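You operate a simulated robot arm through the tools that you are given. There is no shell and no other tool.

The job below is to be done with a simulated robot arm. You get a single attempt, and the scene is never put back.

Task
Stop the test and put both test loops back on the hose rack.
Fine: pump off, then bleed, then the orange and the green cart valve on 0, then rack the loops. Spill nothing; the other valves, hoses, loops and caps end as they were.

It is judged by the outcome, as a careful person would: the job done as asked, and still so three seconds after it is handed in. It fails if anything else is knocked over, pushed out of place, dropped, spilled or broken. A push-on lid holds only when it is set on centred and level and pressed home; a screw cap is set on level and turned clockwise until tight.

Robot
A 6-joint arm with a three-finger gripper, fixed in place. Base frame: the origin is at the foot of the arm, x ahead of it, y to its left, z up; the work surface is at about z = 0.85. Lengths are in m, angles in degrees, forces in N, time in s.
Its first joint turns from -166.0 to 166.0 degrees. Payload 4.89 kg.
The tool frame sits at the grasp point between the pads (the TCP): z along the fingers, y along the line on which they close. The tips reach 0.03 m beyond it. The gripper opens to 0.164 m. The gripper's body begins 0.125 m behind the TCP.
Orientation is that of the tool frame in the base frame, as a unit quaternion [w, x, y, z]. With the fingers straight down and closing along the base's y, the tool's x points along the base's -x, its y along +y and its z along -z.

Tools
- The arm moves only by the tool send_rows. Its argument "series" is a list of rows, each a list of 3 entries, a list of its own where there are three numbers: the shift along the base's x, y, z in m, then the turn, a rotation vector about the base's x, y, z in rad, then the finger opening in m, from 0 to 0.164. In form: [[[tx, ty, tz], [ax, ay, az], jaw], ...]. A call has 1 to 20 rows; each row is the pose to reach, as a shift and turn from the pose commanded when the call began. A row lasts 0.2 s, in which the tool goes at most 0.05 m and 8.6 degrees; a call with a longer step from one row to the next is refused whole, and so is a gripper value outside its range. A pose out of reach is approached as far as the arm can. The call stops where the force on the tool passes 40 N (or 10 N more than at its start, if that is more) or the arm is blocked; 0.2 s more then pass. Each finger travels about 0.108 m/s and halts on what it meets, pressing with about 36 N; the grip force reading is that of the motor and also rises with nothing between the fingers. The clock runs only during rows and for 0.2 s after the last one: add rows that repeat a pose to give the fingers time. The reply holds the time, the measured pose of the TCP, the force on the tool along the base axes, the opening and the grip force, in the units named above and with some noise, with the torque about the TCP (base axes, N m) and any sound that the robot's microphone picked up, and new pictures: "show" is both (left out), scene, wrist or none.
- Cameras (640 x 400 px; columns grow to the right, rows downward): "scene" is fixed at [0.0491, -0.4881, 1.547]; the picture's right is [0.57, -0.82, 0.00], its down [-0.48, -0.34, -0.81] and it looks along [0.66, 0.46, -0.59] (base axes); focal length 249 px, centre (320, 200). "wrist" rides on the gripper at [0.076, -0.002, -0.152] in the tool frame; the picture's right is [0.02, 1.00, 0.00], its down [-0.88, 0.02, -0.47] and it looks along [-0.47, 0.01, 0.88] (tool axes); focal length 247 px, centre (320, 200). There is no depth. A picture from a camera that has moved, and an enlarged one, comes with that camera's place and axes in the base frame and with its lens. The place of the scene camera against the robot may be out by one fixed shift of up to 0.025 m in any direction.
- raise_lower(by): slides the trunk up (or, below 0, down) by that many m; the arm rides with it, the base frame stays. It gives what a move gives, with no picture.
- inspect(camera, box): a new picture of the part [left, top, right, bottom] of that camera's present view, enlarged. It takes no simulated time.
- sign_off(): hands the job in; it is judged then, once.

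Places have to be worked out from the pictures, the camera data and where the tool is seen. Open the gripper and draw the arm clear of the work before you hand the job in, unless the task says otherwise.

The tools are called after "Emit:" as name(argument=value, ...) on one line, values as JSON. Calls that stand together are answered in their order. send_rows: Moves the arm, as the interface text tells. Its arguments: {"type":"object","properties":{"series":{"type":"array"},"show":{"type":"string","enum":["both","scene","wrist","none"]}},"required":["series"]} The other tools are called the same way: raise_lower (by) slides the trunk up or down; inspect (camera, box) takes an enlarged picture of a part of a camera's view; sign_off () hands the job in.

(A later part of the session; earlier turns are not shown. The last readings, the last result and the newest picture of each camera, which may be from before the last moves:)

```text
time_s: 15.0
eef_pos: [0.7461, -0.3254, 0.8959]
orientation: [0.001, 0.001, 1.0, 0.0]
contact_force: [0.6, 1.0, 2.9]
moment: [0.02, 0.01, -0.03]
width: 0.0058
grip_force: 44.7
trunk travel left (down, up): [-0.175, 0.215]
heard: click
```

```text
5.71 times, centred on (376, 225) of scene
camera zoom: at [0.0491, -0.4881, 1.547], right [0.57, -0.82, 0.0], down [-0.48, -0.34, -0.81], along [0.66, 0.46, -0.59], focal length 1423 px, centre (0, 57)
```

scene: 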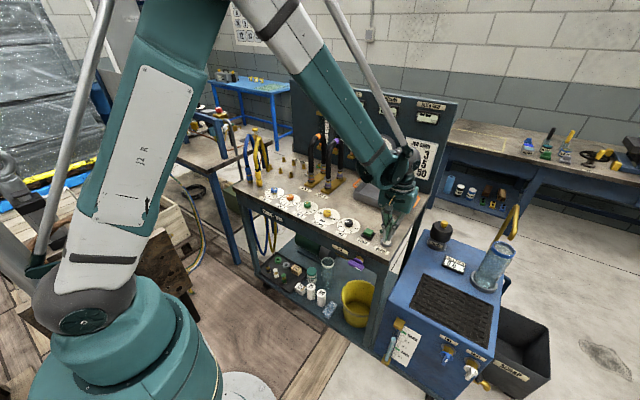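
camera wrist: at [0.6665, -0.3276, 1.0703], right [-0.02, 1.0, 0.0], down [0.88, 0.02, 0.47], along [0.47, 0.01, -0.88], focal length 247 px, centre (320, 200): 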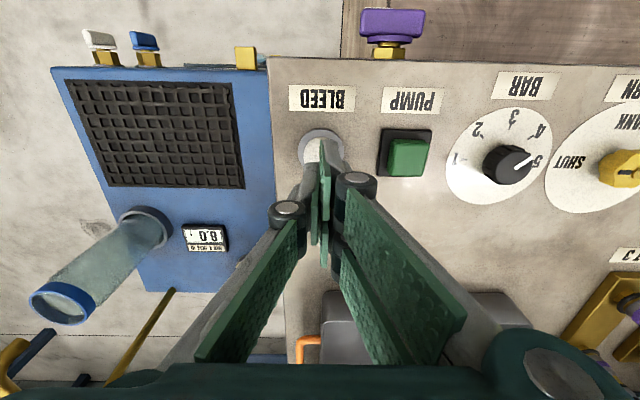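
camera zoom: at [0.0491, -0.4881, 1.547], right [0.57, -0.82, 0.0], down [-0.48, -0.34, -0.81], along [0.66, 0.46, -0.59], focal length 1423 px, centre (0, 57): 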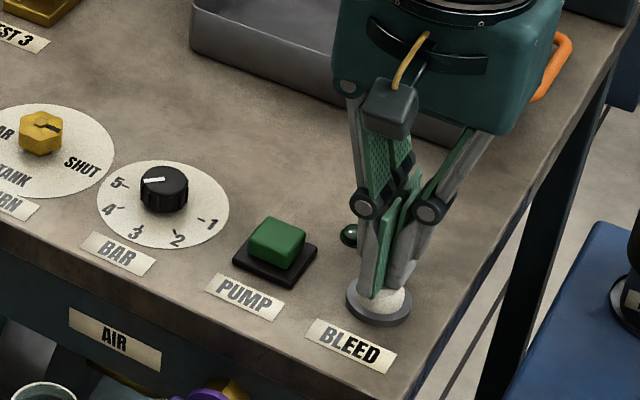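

The move was refused for one step being slightly too long; nothing moved (still holding BLEED). I'll resend: hold, lift, then travel to above the green knob.

Emit:
send_rows(series=[[[0.0, 0.0, -0.001], [0, 0, 0], 0.0], [[0.0, 0.0, -0.001], [0, 0, 0], 0.0], [[0.0, 0.0, -0.001], [0, 0, 0], 0.0], [[0.0, 0.0, -0.001], [0, 0, 0], 0.0], [[0.0, 0.0, -0.001], [0, 0, 0], 0.0], [[0.0, 0.0, -0.001], [0, 0, 0], 0.0], [[0.0, 0.0, -0.001], [0, 0, 0], 0.0], [[0.0, 0.0, -0.001], [0, 0, 0], 0.0], [[0.0, 0.0, 0.02], [0, 0, 0], 0.0], [[0.0, 0.0, 0.06], [0, 0, 0], 0.0], [[-0.005, 0.035, 0.08], [0, 0, 0], 0.0], [[-0.013, 0.075, 0.1], [0, 0, 0], 0.0], [[-0.013, 0.123, 0.1], [0, 0, 0], 0.0], [[-0.013, 0.171, 0.1], [0, 0, 0], 0.0], [[-0.013, 0.219, 0.1], [0, 0, 0], 0.03], [[-0.013, 0.267, 0.1], [0, 0, 0], 0.06], [[-0.013, 0.315, 0.1], [0, 0, 0], 0.08], [[-0.013, 0.363, 0.1], [0, 0, 0], 0.08], [[-0.013, 0.382, 0.1], [0, 0, 0], 0.08], [[-0.013, 0.382, 0.1], [0, 0, 0], 0.08]], show="both")

Emit:
inspect(camera="scene", box=[310, 80, 470, 180])

Emit:
inspect(camera="wrist", box=[240, 80, 400, 180])

Emit:
inspect(camera="scene", box=[320, 190, 432, 260])

```text
time_s: 19.2
eef_pos: [0.7343, 0.0574, 0.9967]
orientation: [0.0, 0.0, 1.0, 0.0]
contact_force: [0.7, 0.3, 0.2]
moment: [-0.03, 0.02, 0.0]
width: 0.0801
grip_force: 0.1
trunk travel left (down, up): [-0.175, 0.215]
camera wrist: at [0.6562, 0.0553, 1.1476], right [-0.02, 1.0, 0.0], down [0.88, 0.02, 0.47], along [0.47, 0.01, -0.88], focal length 247 px, centre (320, 200)
```

scene: 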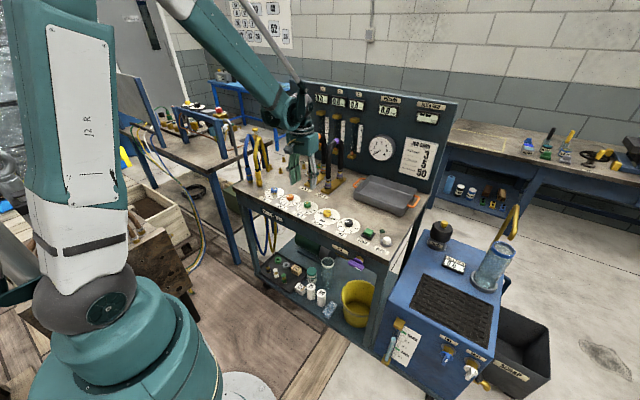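
wrist: 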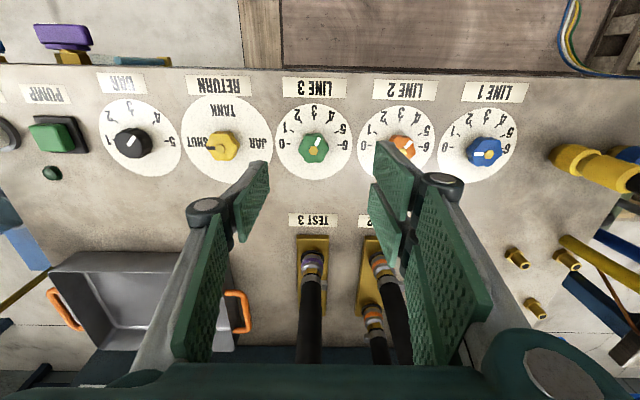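

```text
4.00 times, centred on (390, 130) of scene
camera zoom: at [0.0491, -0.4881, 1.547], right [0.57, -0.82, 0.0], down [-0.48, -0.34, -0.81], along [0.66, 0.46, -0.59], focal length 996 px, centre (40, 480)
```

zoom: 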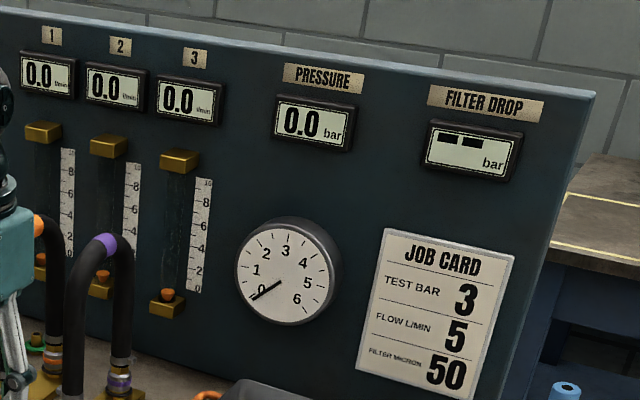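

```text
4.00 times, centred on (320, 130) of wrist
camera zoom: at [0.6562, 0.0553, 1.1476], right [-0.02, 1.0, 0.0], down [0.88, 0.02, 0.47], along [0.47, 0.01, -0.88], focal length 988 px, centre (320, 480)
```

zoom: 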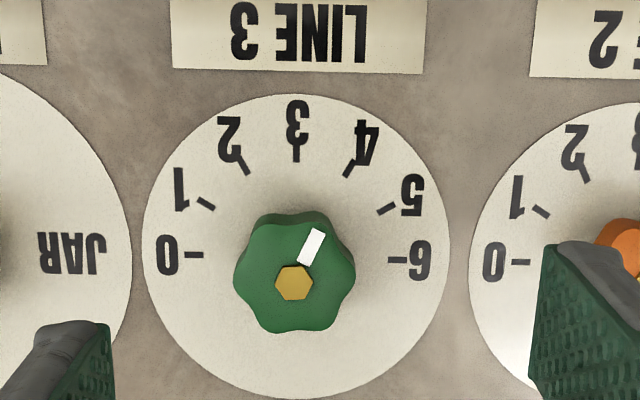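

```text
5.71 times, centred on (376, 225) of scene
camera zoom: at [0.0491, -0.4881, 1.547], right [0.57, -0.82, 0.0], down [-0.48, -0.34, -0.81], along [0.66, 0.46, -0.59], focal length 1423 px, centre (0, 57)
```

zoom: 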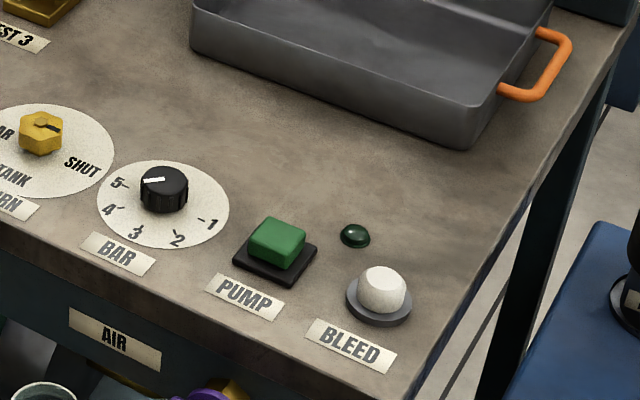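

Pressure now reads 0.0, pump light is off. The green knob points at about 3.85, so it needs ≈ +115° about z (counter-clockwise from above); I estimate its axis at (0.739, 0.050) with top z≈0.876. I'll position over it and check alignment.

Emit:
send_rows(series=[[[0.014, -0.0075, -0.03], [0, 0, 0], 0.08], [[0.014, -0.0075, -0.06], [0, 0, 0], 0.08], [[0.014, -0.0075, -0.065], [0, 0, 0], 0.08]], show="both")

Emit:
inspect(camera="wrist", box=[240, 100, 400, 200])

Emit:
inspect(camera="scene", box=[270, 170, 350, 220])

```text
time_s: 20.0
eef_pos: [0.7471, 0.0488, 0.9317]
orientation: [0.0, 0.001, 1.0, 0.0]
contact_force: [-0.1, 1.4, 0.4]
moment: [0.01, 0.08, -0.02]
width: 0.08
grip_force: 0.2
trunk travel left (down, up): [-0.175, 0.215]
camera wrist: at [0.67, 0.0468, 1.0823], right [-0.02, 1.0, 0.0], down [0.88, 0.02, 0.47], along [0.47, 0.01, -0.88], focal length 247 px, centre (320, 200)
```

scene: 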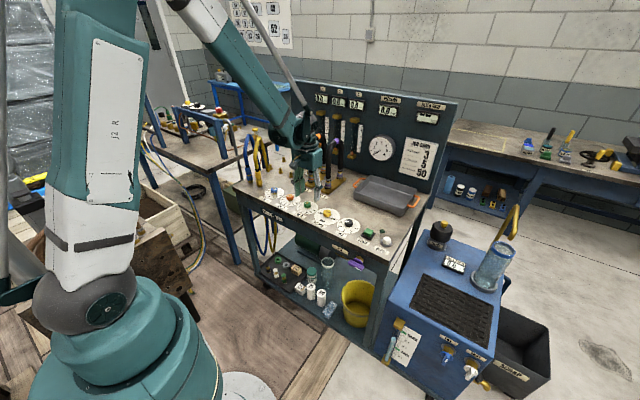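
wrist: 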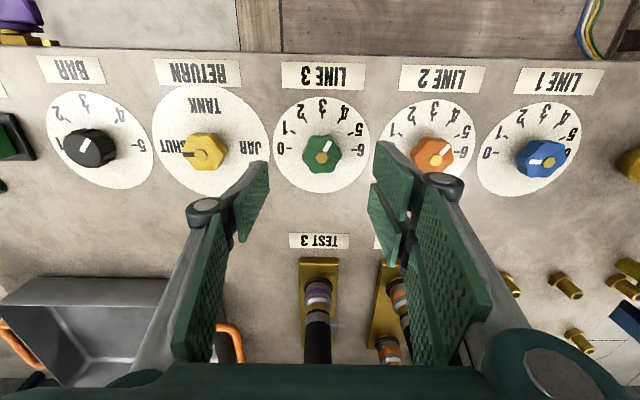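

```text
4.00 times, centred on (320, 150) of wrist
camera zoom: at [0.67, 0.0468, 1.0823], right [-0.02, 1.0, 0.0], down [0.88, 0.02, 0.47], along [0.47, 0.01, -0.88], focal length 988 px, centre (320, 400)
```

zoom: 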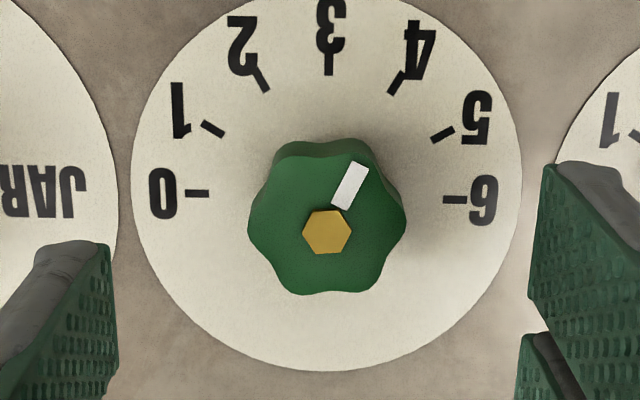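

```text
8.00 times, centred on (310, 195) of scene
camera zoom: at [0.0491, -0.4881, 1.547], right [0.57, -0.82, 0.0], down [-0.48, -0.34, -0.81], along [0.66, 0.46, -0.59], focal length 1992 px, centre (400, 240)
```

zoom: 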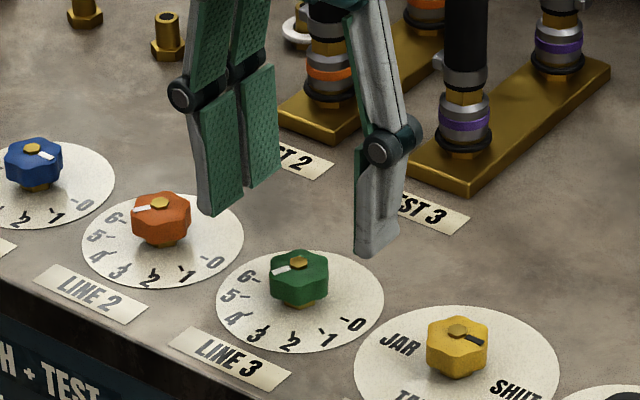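

The scene view shows the left side actually has two prongs (±x) and the right side one, so the TCP is the true grasp centre. The knob axis is near (0.7395, 0.0505); I'll centre on it and pre-rotate the gripper by -55° so the full +115° turn can be done in one grip.

Emit:
send_rows(series=[[[-0.0077, 0.0007, 0.0], [0, 0, -0.137], 0.065], [[-0.0077, 0.0007, 0.0], [0, 0, -0.274], 0.065], [[-0.0077, 0.0007, 0.0], [0, 0, -0.411], 0.065], [[-0.0077, 0.0007, 0.0], [0, 0, -0.548], 0.065], [[-0.0077, 0.0007, 0.0], [0, 0, -0.685], 0.065], [[-0.0077, 0.0007, 0.0], [0, 0, -0.822], 0.065], [[-0.0077, 0.0007, 0.0], [0, 0, -0.96], 0.065], [[-0.0077, 0.0007, 0.0], [0, 0, -0.96], 0.065]], show="both")

Emit:
inspect(camera="wrist", box=[240, 100, 400, 200])

Emit:
inspect(camera="scene", box=[270, 170, 350, 220])

```text
time_s: 21.8
eef_pos: [0.7385, 0.0498, 0.9304]
orientation: [0.0, 0.462, 0.887, 0.0]
contact_force: [0.1, 0.1, -0.2]
moment: [0.01, 0.01, -0.02]
width: 0.065
grip_force: 0.0
trunk travel left (down, up): [-0.175, 0.215]
camera wrist: at [0.6936, 0.111, 1.0821], right [0.81, 0.59, 0.0], down [0.52, -0.71, 0.47], along [0.28, -0.38, -0.88], focal length 247 px, centre (320, 200)
```

scene: 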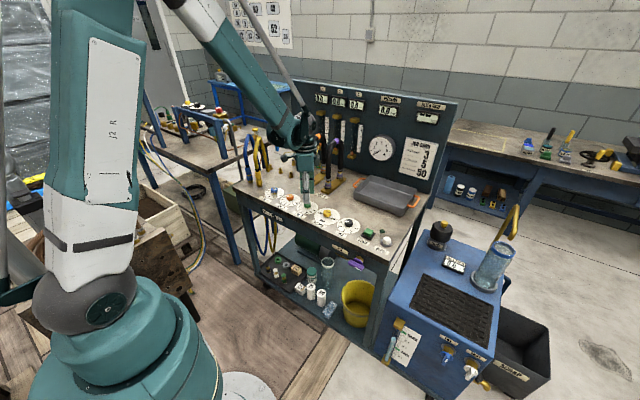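
wrist: 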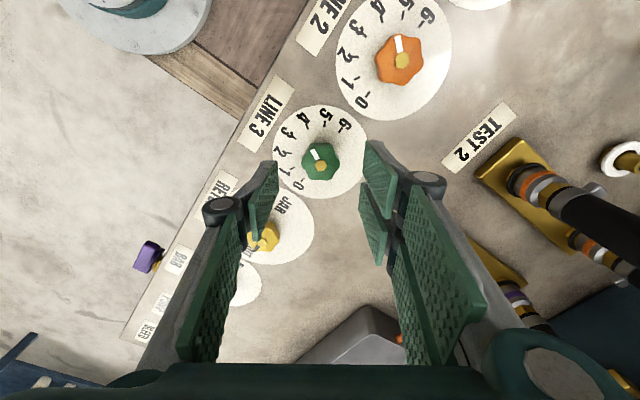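

```text
4.00 times, centred on (320, 150) of wrist
camera zoom: at [0.6936, 0.111, 1.0821], right [0.81, 0.59, 0.0], down [0.52, -0.71, 0.47], along [0.28, -0.38, -0.88], focal length 988 px, centre (320, 400)
```

zoom: 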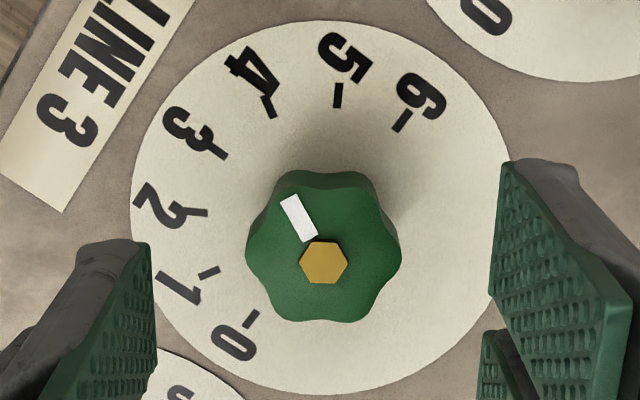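

```text
8.00 times, centred on (310, 195) of scene
camera zoom: at [0.0491, -0.4881, 1.547], right [0.57, -0.82, 0.0], down [-0.48, -0.34, -0.81], along [0.66, 0.46, -0.59], focal length 1992 px, centre (400, 240)
```

zoom: 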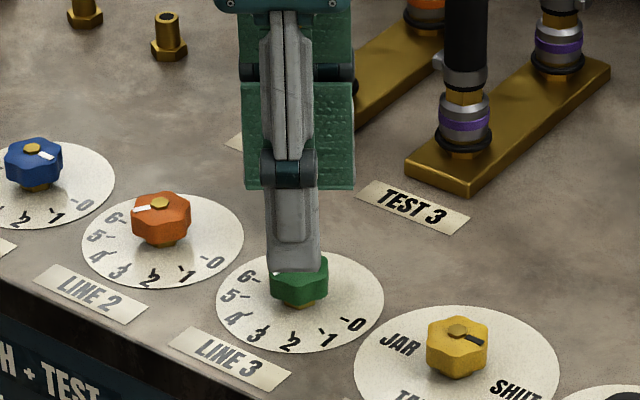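

The gripper is centred on the knob axis to within about half a millimetre. I'll descend so the tips surround the knob, and then close on it.

Emit:
send_rows(series=[[[0, 0, -0.012], [0, 0, 0], 0.065], [[0, 0, -0.024], [0, 0, 0], 0.065], [[0, 0, -0.034], [0, 0, 0], 0.065], [[0, 0, -0.041], [0, 0, 0], 0.065], [[0, 0, -0.041], [0, 0, 0], 0.065]], show="both")

Emit:
inspect(camera="scene", box=[270, 170, 350, 220])

Emit:
inspect(camera="wrist", box=[240, 100, 400, 200])

```text
time_s: 23.0
eef_pos: [0.7388, 0.0507, 0.8882]
orientation: [0.0, 0.462, 0.887, 0.0]
contact_force: [0.2, 0.5, -0.3]
moment: [0.01, 0.03, -0.01]
width: 0.065
grip_force: 0.1
trunk travel left (down, up): [-0.175, 0.215]
camera wrist: at [0.6935, 0.111, 1.0408], right [0.81, 0.59, 0.0], down [0.52, -0.71, 0.47], along [0.28, -0.38, -0.88], focal length 247 px, centre (320, 200)
```

scene: 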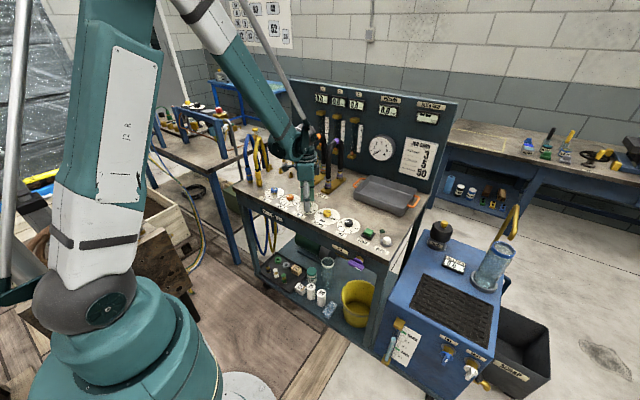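
wrist: 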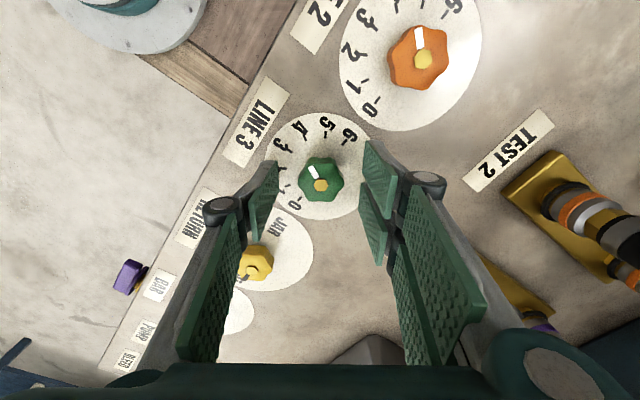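

```text
8.00 times, centred on (310, 195) of scene
camera zoom: at [0.0491, -0.4881, 1.547], right [0.57, -0.82, 0.0], down [-0.48, -0.34, -0.81], along [0.66, 0.46, -0.59], focal length 1992 px, centre (400, 240)
```

zoom: 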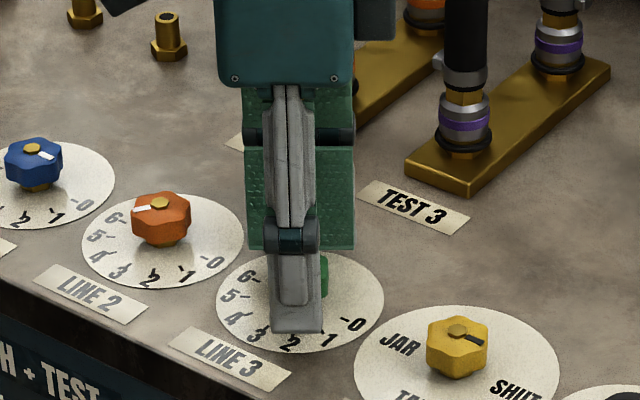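

```text
4.00 times, centred on (320, 150) of wrist
camera zoom: at [0.6935, 0.111, 1.0408], right [0.81, 0.59, 0.0], down [0.52, -0.71, 0.47], along [0.28, -0.38, -0.88], focal length 988 px, centre (320, 400)
```

zoom: 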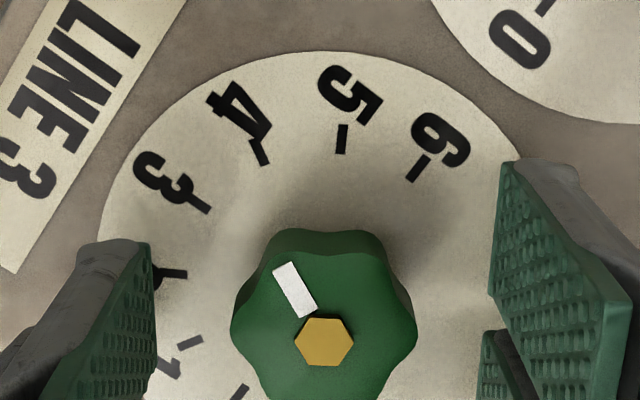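

The tips straddle the knob about 8 mm above the plate. Closing on the knob now.

Emit:
send_rows(series=[[[0, 0, 0], [0, 0, 0], 0.045], [[0, 0, 0], [0, 0, 0], 0.03], [[0, 0, 0], [0, 0, 0], 0.02], [[0, 0, 0], [0, 0, 0], 0.02]], show="both")

Emit:
inspect(camera="wrist", box=[240, 100, 400, 200])

```text
time_s: 24.0
eef_pos: [0.7401, 0.0507, 0.8904]
orientation: [0.0, 0.461, 0.888, 0.0]
contact_force: [8.5, 5.5, 2.0]
moment: [0.19, -0.29, 0.03]
width: 0.032
grip_force: 44.8
trunk travel left (down, up): [-0.175, 0.215]
camera wrist: at [0.6938, 0.1113, 1.0408], right [0.81, 0.59, 0.0], down [0.52, -0.71, 0.47], along [0.28, -0.38, -0.88], focal length 247 px, centre (320, 200)
```

scene: 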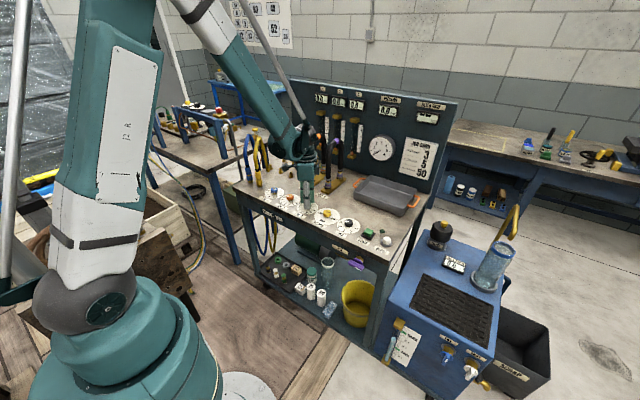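
wrist: 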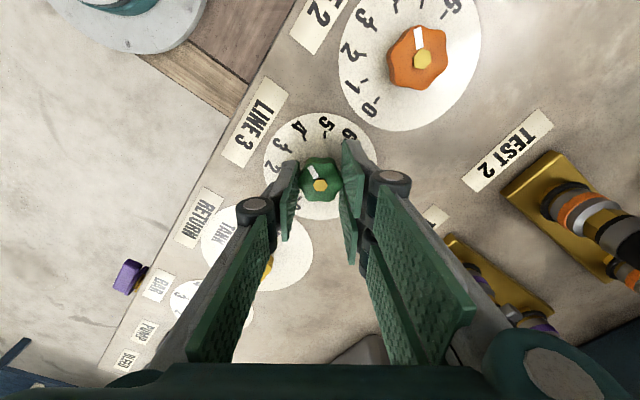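

```text
4.00 times, centred on (320, 150) of wrist
camera zoom: at [0.6938, 0.1113, 1.0408], right [0.81, 0.59, 0.0], down [0.52, -0.71, 0.47], along [0.28, -0.38, -0.88], focal length 988 px, centre (320, 400)
```

zoom: 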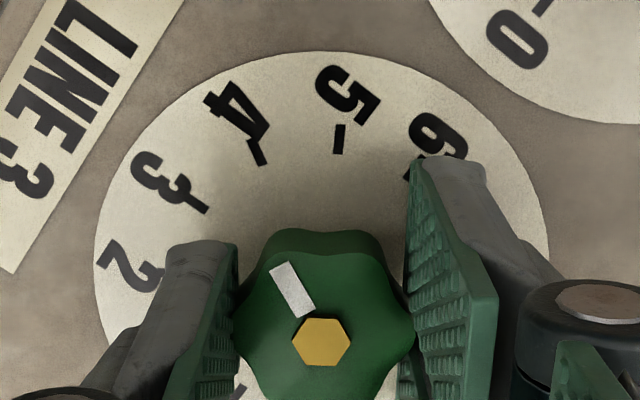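

The knob is gripped (width 0.032) with a ~10 N sideways load, meaning a ~1 mm centring offset. I'll relieve that slightly and begin turning counter-clockwise by about 15° to test.

Emit:
send_rows(series=[[[0.0008, 0.0006, 0], [0, 0, 0], 0.02], [[0.0008, 0.0006, 0], [0, 0, 0.09], 0.02], [[0.0008, 0.0006, 0], [0, 0, 0.18], 0.02], [[0.0008, 0.0006, 0], [0, 0, 0.27], 0.02]], show="wrist")

Emit:
inspect(camera="wrist", box=[240, 100, 400, 200])

```text
time_s: 25.0
eef_pos: [0.7399, 0.0501, 0.8905]
orientation: [0.0, 0.338, 0.941, 0.0]
contact_force: [-7.5, -6.4, -14.7]
moment: [-0.67, -0.28, 0.03]
width: 0.0317
grip_force: 45.3
trunk travel left (down, up): [-0.175, 0.215]
camera wrist: at [0.6793, 0.0971, 1.0409], right [0.62, 0.79, 0.0], down [0.69, -0.54, 0.47], along [0.37, -0.29, -0.88], focal length 247 px, centre (320, 200)
```

wrist: 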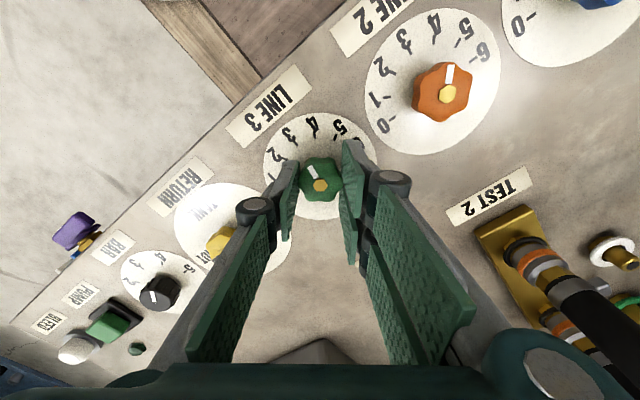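

```text
4.00 times, centred on (320, 150) of wrist
camera zoom: at [0.6793, 0.0971, 1.0409], right [0.62, 0.79, 0.0], down [0.69, -0.54, 0.47], along [0.37, -0.29, -0.88], focal length 988 px, centre (320, 400)
```

zoom: 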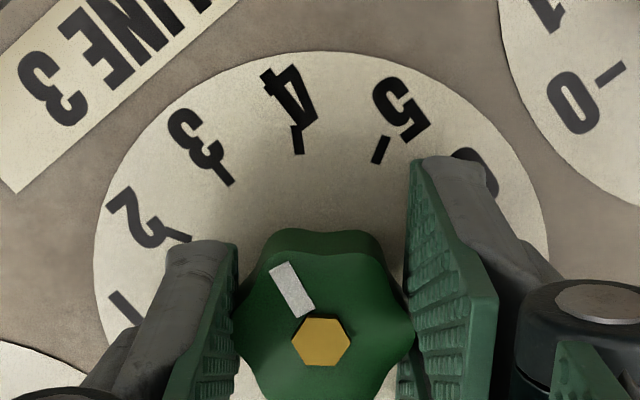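

The knob turns with the gripper (15° so far). I'll trim the centring slightly and continue turning about 50° more, then check loads.

Emit:
send_rows(series=[[[-0.0004, -0.0003, -0.0005], [0, 0, 0], 0.02], [[-0.0004, -0.0003, -0.0005], [0, 0, 0.12], 0.02], [[-0.0004, -0.0003, -0.0005], [0, 0, 0.24], 0.02], [[-0.0005, -0.0003, -0.0005], [0, 0, 0.36], 0.02], [[-0.0005, -0.0003, -0.0005], [0, 0, 0.48], 0.02], [[-0.0005, -0.0003, -0.0005], [0, 0, 0.6], 0.02], [[-0.0006, -0.0003, -0.0005], [0, 0, 0.72], 0.02], [[-0.0006, -0.0003, -0.0005], [0, 0, 0.84], 0.02]], show="wrist")

Emit:
inspect(camera="wrist", box=[240, 100, 400, 200])

```text
time_s: 26.8
eef_pos: [0.7399, 0.0497, 0.8898]
orientation: [0.0, -0.075, 0.997, 0.0]
contact_force: [-2.3, -4.2, -0.8]
moment: [-0.18, 0.24, -0.01]
width: 0.032
grip_force: 44.7
trunk travel left (down, up): [-0.175, 0.215]
camera wrist: at [0.664, 0.0363, 1.0408], right [-0.17, 0.98, 0.0], down [0.87, 0.15, 0.47], along [0.47, 0.08, -0.88], focal length 247 px, centre (320, 200)
```

wrist: 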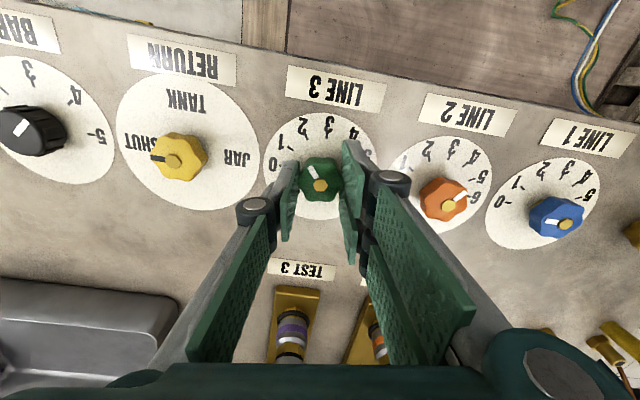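

```text
4.00 times, centred on (320, 150) of wrist
camera zoom: at [0.664, 0.0363, 1.0408], right [-0.17, 0.98, 0.0], down [0.87, 0.15, 0.47], along [0.47, 0.08, -0.88], focal length 988 px, centre (320, 400)
```

zoom: 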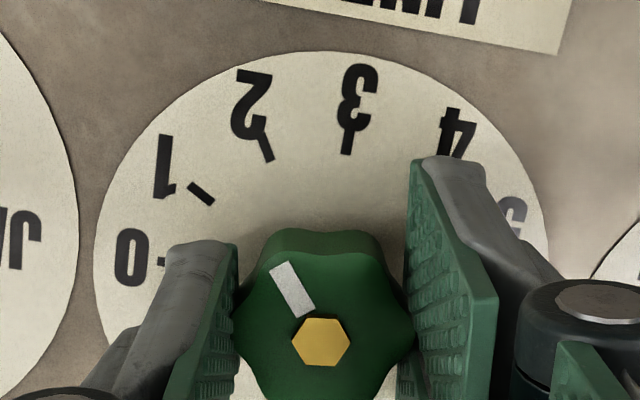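

Turning smoothly; about 52° remains. I'll continue by 0.85 rad and then check the pointer against the 0 mark.

Emit:
send_rows(series=[[[0, 0, 0], [0, 0, 0.11], 0.02], [[-0.0001, 0, 0], [0, 0, 0.22], 0.02], [[-0.0001, 0, 0], [0, 0, 0.33], 0.02], [[-0.0002, 0, 0], [0, 0, 0.44], 0.02], [[-0.0002, 0, 0], [0, 0, 0.55], 0.02], [[-0.0003, 0, 0], [0, 0, 0.66], 0.02], [[-0.0003, 0, 0], [0, 0, 0.76], 0.02], [[-0.0003, 0, 0], [0, 0, 0.85], 0.02]], show="wrist")

Emit:
inspect(camera="wrist", box=[240, 100, 400, 200])

Emit:
inspect(camera="scene", box=[270, 170, 350, 220])

```text
time_s: 28.6
eef_pos: [0.7389, 0.049, 0.8894]
orientation: [0.0, -0.481, 0.877, 0.0]
contact_force: [24.9, -5.1, 23.9]
moment: [-0.2, -0.58, 0.01]
width: 0.0317
grip_force: 44.7
trunk travel left (down, up): [-0.175, 0.215]
camera wrist: at [0.6995, -0.0157, 1.0408], right [-0.85, 0.52, 0.0], down [0.46, 0.75, 0.47], along [0.25, 0.4, -0.88], focal length 247 px, centre (320, 200)
```

wrist: 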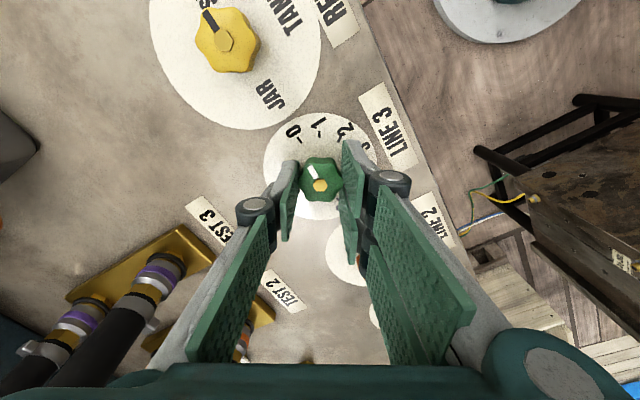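

```text
4.00 times, centred on (320, 150) of wrist
camera zoom: at [0.6995, -0.0157, 1.0408], right [-0.85, 0.52, 0.0], down [0.46, 0.75, 0.47], along [0.25, 0.4, -0.88], focal length 988 px, centre (320, 400)
```

zoom: 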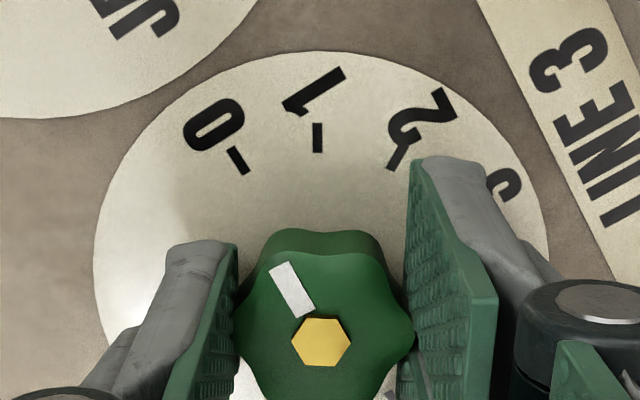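

```text
8.00 times, centred on (310, 195) of scene
camera zoom: at [0.0491, -0.4881, 1.547], right [0.57, -0.82, 0.0], down [-0.48, -0.34, -0.81], along [0.66, 0.46, -0.59], focal length 1992 px, centre (400, 240)
```

zoom: 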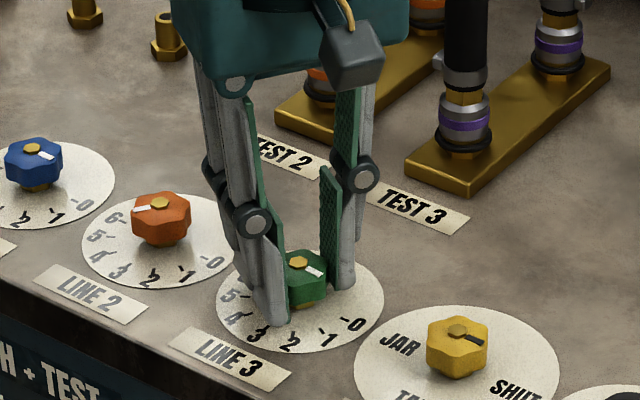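

About 4° remains to the 0 mark, with side loads building (≈25 N in x and z). I'll relieve the offsets and finish the last bit of the turn.

Emit:
send_rows(series=[[[0.0006, 0, 0.0005], [0, 0, 0], 0.02], [[0.0009, -0.0001, 0.0008], [0, 0, 0.04], 0.02], [[0.0009, -0.0001, 0.0008], [0, 0, 0.085], 0.02], [[0.0009, -0.0001, 0.0008], [0, 0, 0.085], 0.02]], show="wrist")

Emit:
inspect(camera="wrist", box=[240, 100, 400, 200])

```text
time_s: 29.6
eef_pos: [0.7399, 0.0507, 0.8897]
orientation: [-0.001, -0.516, 0.856, 0.001]
contact_force: [4.7, -8.8, -4.7]
moment: [-0.4, -0.02, -0.5]
width: 0.032
grip_force: 45.0
trunk travel left (down, up): [-0.175, 0.215]
camera wrist: at [0.7055, -0.0188, 1.0408], right [-0.89, 0.45, 0.0], down [0.39, 0.79, 0.47], along [0.21, 0.42, -0.88], focal length 247 px, centre (320, 200)
```

wrist: 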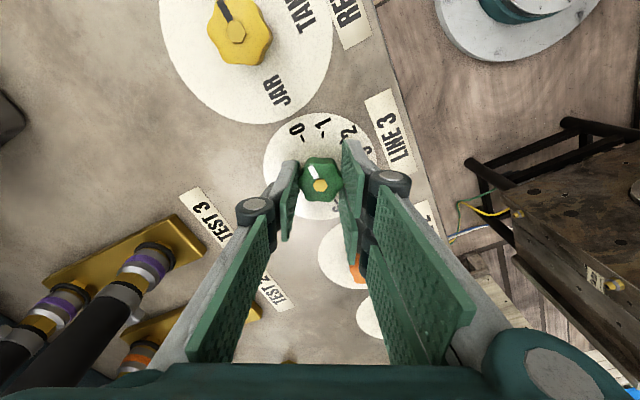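

```text
4.00 times, centred on (320, 150) of wrist
camera zoom: at [0.7055, -0.0188, 1.0408], right [-0.89, 0.45, 0.0], down [0.39, 0.79, 0.47], along [0.21, 0.42, -0.88], focal length 988 px, centre (320, 400)
```

zoom: 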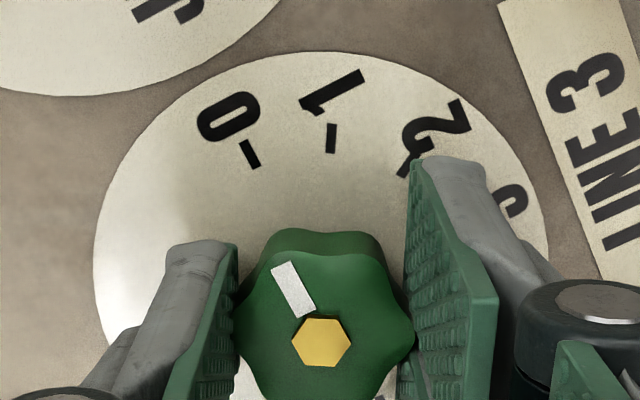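

The pointer now lines up with the 0 mark (27.6° vs 27.5°) and a torque stop is felt. I'll open, lift and check the result.

Emit:
send_rows(series=[[[0, 0, 0], [0, 0, 0], 0.045], [[0, 0, 0], [0, 0, 0], 0.065], [[0, 0, 0], [0, 0, 0], 0.065], [[0, 0, 0.03], [0, 0, 0], 0.065], [[0, 0, 0.06], [0, 0, 0], 0.065], [[0, 0.02, 0.06], [0, 0, -0.14], 0.065], [[0, 0.04, 0.06], [0, 0, -0.28], 0.065], [[0, 0.06, 0.06], [0, 0, -0.42], 0.065], [[0, 0.08, 0.06], [0, 0, -0.56], 0.065], [[0, 0.1, 0.06], [0, 0, -0.7], 0.065], [[0, 0.1, 0.06], [0, 0, -0.84], 0.065], [[0, 0.1, 0.06], [0, 0, -0.98], 0.065], [[0, 0.1, 0.06], [0, 0, -1.095], 0.065], [[0, 0.1, 0.06], [0, 0, -1.095], 0.065]], show="both")

Emit:
inspect(camera="wrist", box=[160, 80, 400, 230])

Emit:
inspect(camera="wrist", box=[240, 100, 400, 200])

```text
time_s: 32.6
eef_pos: [0.7394, 0.1509, 0.95]
orientation: [0.0, 0.006, 1.0, 0.0]
contact_force: [-1.1, -0.1, 0.6]
moment: [0.01, -0.02, -0.02]
width: 0.0647
grip_force: 0.0
trunk travel left (down, up): [-0.175, 0.215]
camera wrist: at [0.6631, 0.1492, 1.1013], right [-0.01, 1.0, 0.0], down [0.88, 0.01, 0.47], along [0.47, 0.01, -0.88], focal length 247 px, centre (320, 200)
```

scene: 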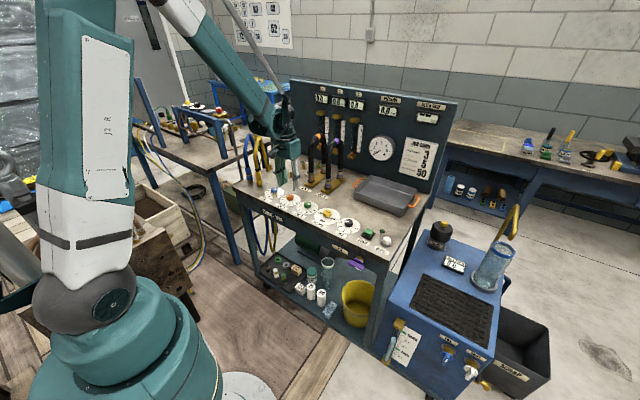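
wrist: 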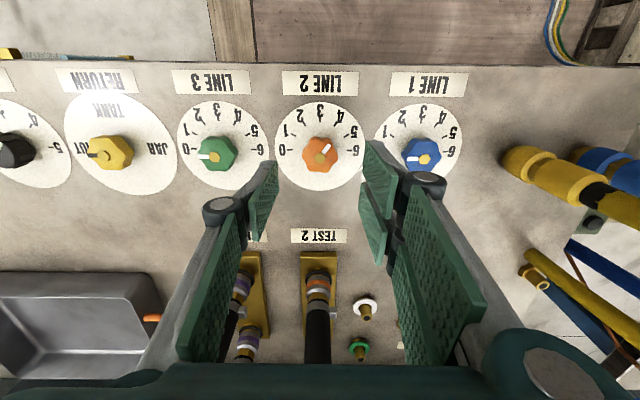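

```text
2.67 times, centred on (280, 155) of wrist
camera zoom: at [0.6631, 0.1492, 1.1013], right [-0.01, 1.0, 0.0], down [0.88, 0.01, 0.47], along [0.47, 0.01, -0.88], focal length 659 px, centre (427, 320)
```

zoom: 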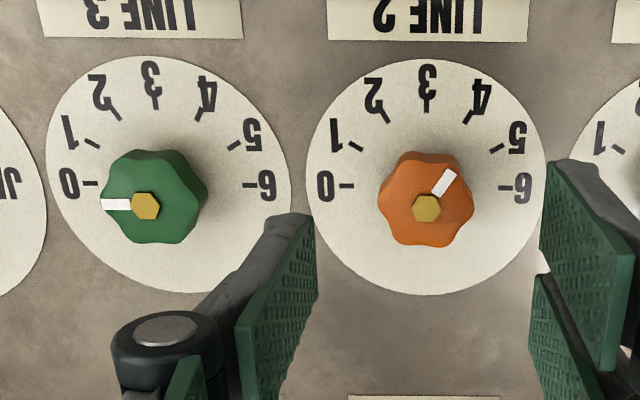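

```text
4.00 times, centred on (320, 150) of wrist
camera zoom: at [0.6631, 0.1492, 1.1013], right [-0.01, 1.0, 0.0], down [0.88, 0.01, 0.47], along [0.47, 0.01, -0.88], focal length 988 px, centre (320, 400)
```

zoom: 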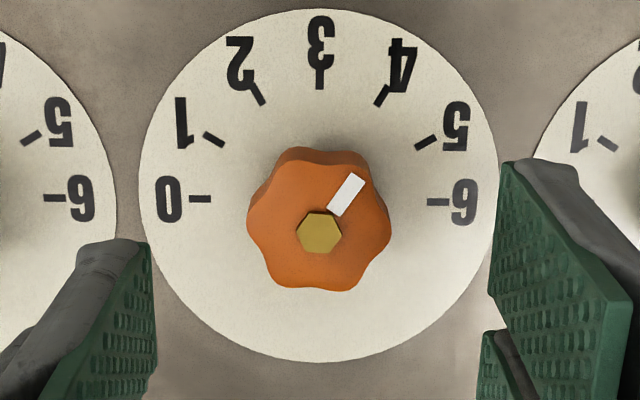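

Green is on 0. The orange knob axis measures (0.739, 0.150) pointing to 4.0, needing 120°. I'll centre on it, pre-rotate to -57° and descend.

Emit:
send_rows(series=[[[-0.0011, -0.0007, 0.0], [0, 0, -0.14], 0.065], [[-0.0011, -0.0007, 0.0], [0, 0, -0.28], 0.065], [[-0.0011, -0.0007, 0.0], [0, 0, -0.42], 0.065], [[-0.0011, -0.0007, 0.0], [0, 0, -0.56], 0.065], [[-0.0011, -0.0007, 0.0], [0, 0, -0.7], 0.065], [[-0.0011, -0.0007, 0.0], [0, 0, -0.84], 0.065], [[-0.0011, -0.0007, 0.0], [0, 0, -0.985], 0.065], [[-0.0011, -0.0007, -0.02], [0, 0, -0.985], 0.065], [[-0.0011, -0.0007, -0.02], [0, 0, -0.985], 0.065]], show="both")

Emit:
inspect(camera="wrist", box=[240, 100, 400, 200])

Emit:
inspect(camera="scene", box=[250, 160, 330, 210])

```text
time_s: 34.6
eef_pos: [0.7394, 0.1498, 0.9296]
orientation: [0.001, 0.477, 0.879, 0.001]
contact_force: [0.5, 0.4, -0.3]
moment: [-0.02, 0.02, 0.0]
width: 0.0648
grip_force: 0.2
trunk travel left (down, up): [-0.175, 0.215]
camera wrist: at [0.6951, 0.212, 1.0812], right [0.83, 0.56, 0.0], down [0.5, -0.73, 0.47], along [0.27, -0.39, -0.88], focal length 247 px, centre (320, 200)
```

scene: 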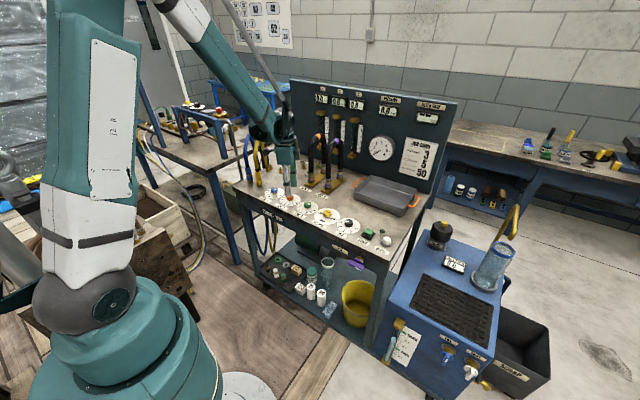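
wrist: 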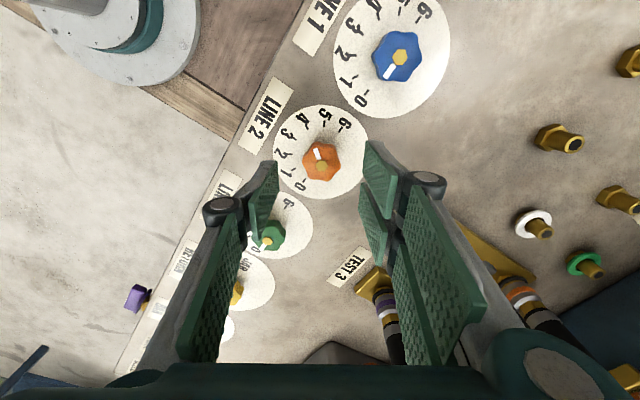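

```text
4.00 times, centred on (320, 150) of wrist
camera zoom: at [0.6951, 0.212, 1.0812], right [0.83, 0.56, 0.0], down [0.5, -0.73, 0.47], along [0.27, -0.39, -0.88], focal length 988 px, centre (320, 400)
```

zoom: 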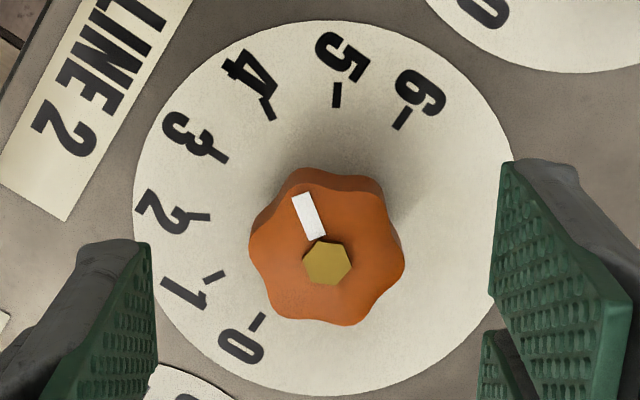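

```text
8.00 times, centred on (290, 185) of scene
camera zoom: at [0.0491, -0.4881, 1.547], right [0.57, -0.82, 0.0], down [-0.48, -0.34, -0.81], along [0.66, 0.46, -0.59], focal length 1992 px, centre (560, 320)
```

zoom: 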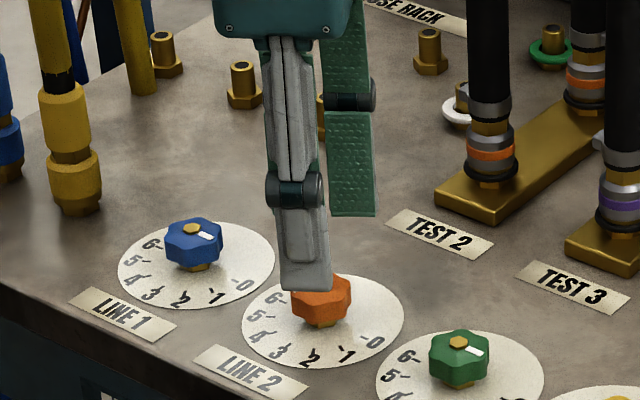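

Well centred (about 1 mm trim needed along the closing direction). I'll descend around the orange knob and close on it.

Emit:
send_rows(series=[[[0.0008, 0.0005, -0.012], [0, 0, 0], 0.065], [[0.0008, 0.0005, -0.024], [0, 0, 0], 0.065], [[0.0008, 0.0005, -0.034], [0, 0, 0], 0.065], [[0.0008, 0.0005, -0.04], [0, 0, 0], 0.065], [[0.0008, 0.0005, -0.04], [0, 0, 0], 0.045], [[0.0008, 0.0005, -0.04], [0, 0, 0], 0.03], [[0.0008, 0.0005, -0.04], [0, 0, 0], 0.02], [[0.0008, 0.0005, -0.04], [0, 0, 0], 0.02]], show="both")

Emit:
inspect(camera="wrist", box=[240, 100, 400, 200])

```text
time_s: 36.4
eef_pos: [0.7387, 0.1498, 0.8896]
orientation: [0.001, 0.477, 0.879, 0.0]
contact_force: [-0.7, 0.0, -1.7]
moment: [0.05, -0.05, -0.02]
width: 0.032
grip_force: 45.2
trunk travel left (down, up): [-0.175, 0.215]
camera wrist: at [0.6962, 0.2127, 1.0409], right [0.83, 0.56, 0.0], down [0.5, -0.73, 0.47], along [0.27, -0.39, -0.88], focal length 247 px, centre (320, 200)
```

scene: 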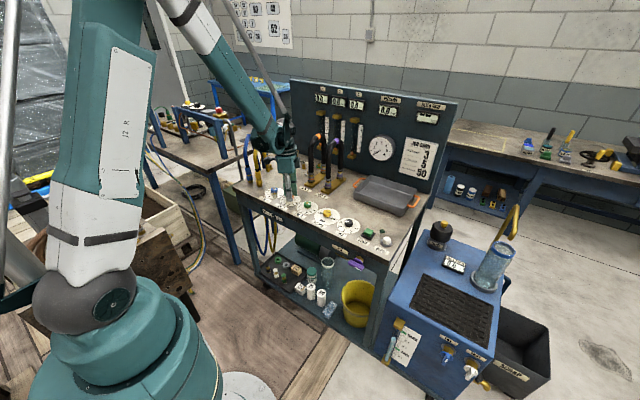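
wrist: 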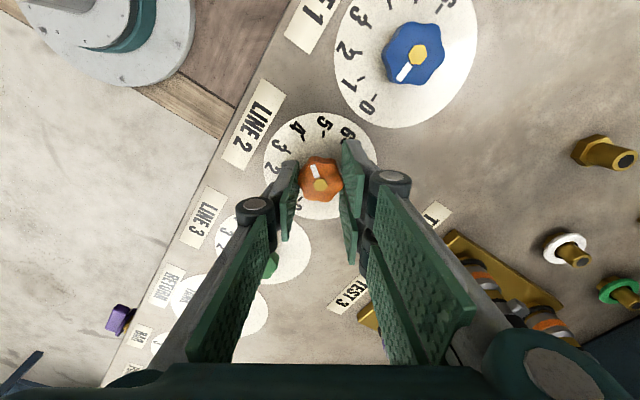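

```text
4.00 times, centred on (320, 150) of wrist
camera zoom: at [0.6962, 0.2127, 1.0409], right [0.83, 0.56, 0.0], down [0.5, -0.73, 0.47], along [0.27, -0.39, -0.88], focal length 988 px, centre (320, 400)
```

zoom: 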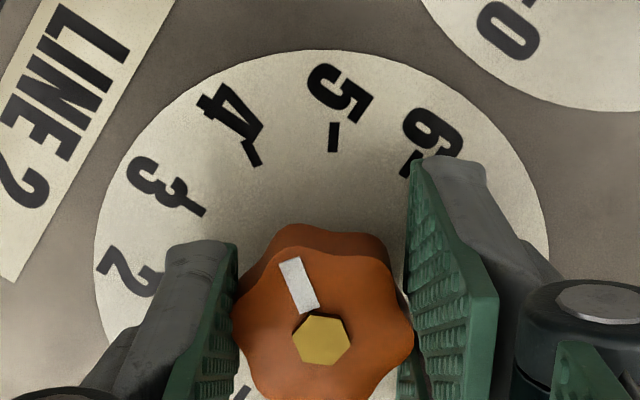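

Gripped with almost no side load. Turning counter-clockwise the first 60°.

Emit:
send_rows(series=[[[0, 0, 0], [0, 0, 0.1], 0.02], [[0, 0, 0], [0, 0, 0.22], 0.02], [[0, 0, 0], [0, 0, 0.34], 0.02], [[0, 0, 0], [0, 0, 0.46], 0.02], [[0, 0, 0], [0, 0, 0.58], 0.02], [[0, 0, 0], [0, 0, 0.7], 0.02], [[0, 0, 0], [0, 0, 0.82], 0.02], [[0, 0, 0], [0, 0, 0.94], 0.02], [[0, 0, 0], [0, 0, 1.05], 0.02]], show="wrist")

Emit:
inspect(camera="wrist", box=[240, 100, 400, 200])

```text
time_s: 38.4
eef_pos: [0.7402, 0.1496, 0.8896]
orientation: [0.0, -0.029, 1.0, 0.0]
contact_force: [-11.8, -9.5, -27.5]
moment: [-0.14, 0.7, 0.04]
width: 0.032
grip_force: 45.1
trunk travel left (down, up): [-0.175, 0.215]
camera wrist: at [0.6635, 0.1436, 1.0411], right [-0.08, 1.0, 0.0], down [0.88, 0.07, 0.47], along [0.47, 0.04, -0.88], focal length 247 px, centre (320, 200)
```

wrist: 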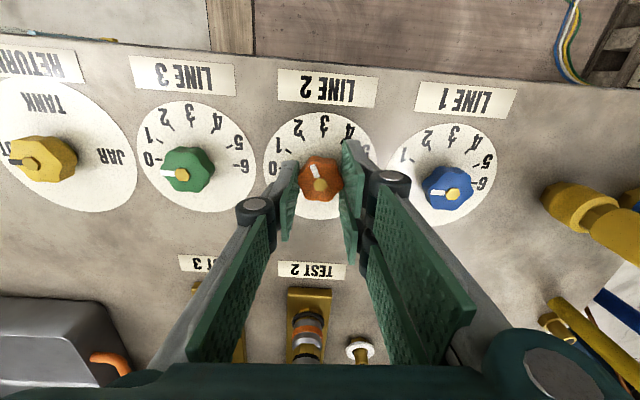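

```text
4.00 times, centred on (320, 150) of wrist
camera zoom: at [0.6635, 0.1436, 1.0411], right [-0.08, 1.0, 0.0], down [0.88, 0.07, 0.47], along [0.47, 0.04, -0.88], focal length 988 px, centre (320, 400)
```

zoom: 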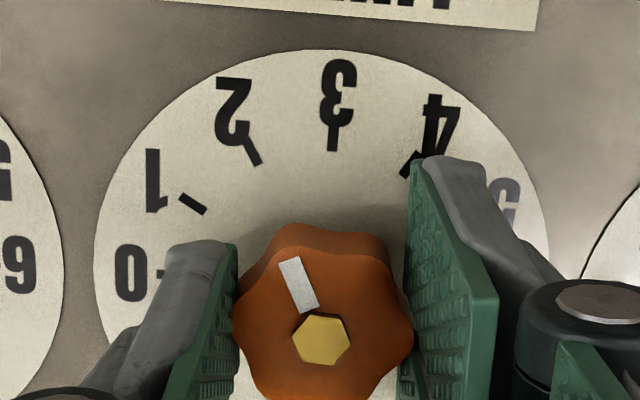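

Halfway (60°). Side/vertical loads are up to ~30 N, so I'll relieve the offsets slightly and continue for another 0.95 rad.

Emit:
send_rows(series=[[[-0.0004, -0.0003, -0.0008], [0, 0, 0], 0.02], [[-0.0006, -0.0004, -0.001], [0, 0, 0.1], 0.02], [[-0.0006, -0.0004, -0.001], [0, 0, 0.2], 0.02], [[-0.0006, -0.0004, -0.001], [0, 0, 0.3], 0.02], [[-0.0006, -0.0004, -0.001], [0, 0, 0.4], 0.02], [[-0.0006, -0.0004, -0.0008], [0, 0, 0.5], 0.02]], show="none")

```text
time_s: 39.8
eef_pos: [0.7405, 0.1505, 0.891]
orientation: [0.001, -0.275, 0.961, 0.001]
contact_force: [18.4, 6.2, 25.9]
moment: [0.45, -0.94, 0.01]
width: 0.032
grip_force: 45.1
trunk travel left (down, up): [-0.175, 0.215]
```

Loads now reversed in sign; I'll relieve upward/forward slightly and turn most of the remaining angle.

Emit:
send_rows(series=[[[0.0005, 0.0002, 0.0007], [0, 0, 0], 0.02], [[0.0006, 0.0002, 0.0008], [0, 0, 0.1], 0.02], [[0.0006, 0.0002, 0.0008], [0, 0, 0.2], 0.02], [[0.0007, 0.0001, 0.0008], [0, 0, 0.3], 0.02], [[0.0008, 0.0, 0.0008], [0, 0, 0.4], 0.02], [[0.0009, 0.0, 0.0008], [0, 0, 0.46], 0.02]], show="wrist")

Emit:
inspect(camera="wrist", box=[240, 100, 400, 200])

```text
time_s: 41.2
eef_pos: [0.7398, 0.1495, 0.8903]
orientation: [0.0, -0.488, 0.873, -0.001]
contact_force: [2.0, 11.7, -5.1]
moment: [0.55, -0.26, 0.01]
width: 0.0321
grip_force: 45.1
trunk travel left (down, up): [-0.175, 0.215]
camera wrist: at [0.701, 0.0839, 1.041], right [-0.86, 0.51, 0.0], down [0.45, 0.76, 0.47], along [0.24, 0.41, -0.88], focal length 247 px, centre (320, 200)
```

wrist: 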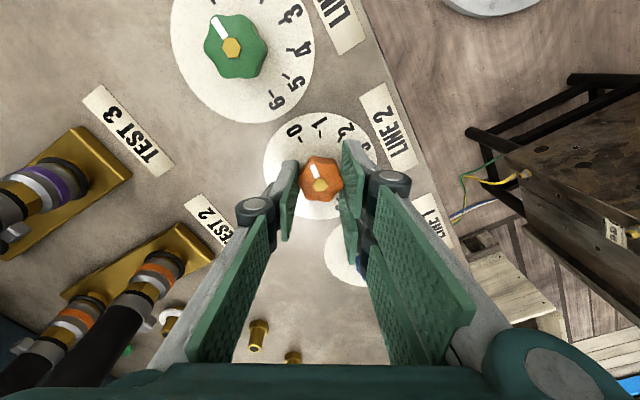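

```text
4.00 times, centred on (320, 150) of wrist
camera zoom: at [0.701, 0.0839, 1.041], right [-0.86, 0.51, 0.0], down [0.45, 0.76, 0.47], along [0.24, 0.41, -0.88], focal length 988 px, centre (320, 400)
```

zoom: 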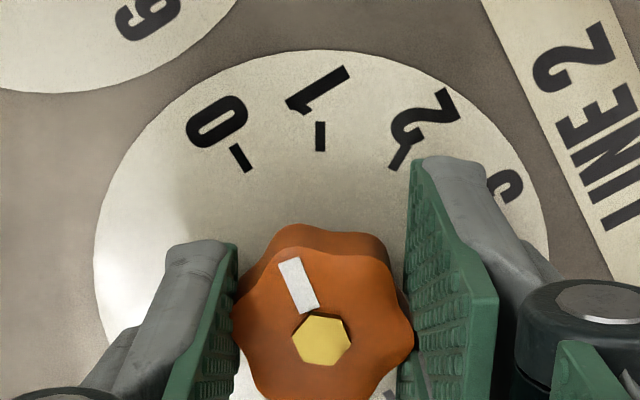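

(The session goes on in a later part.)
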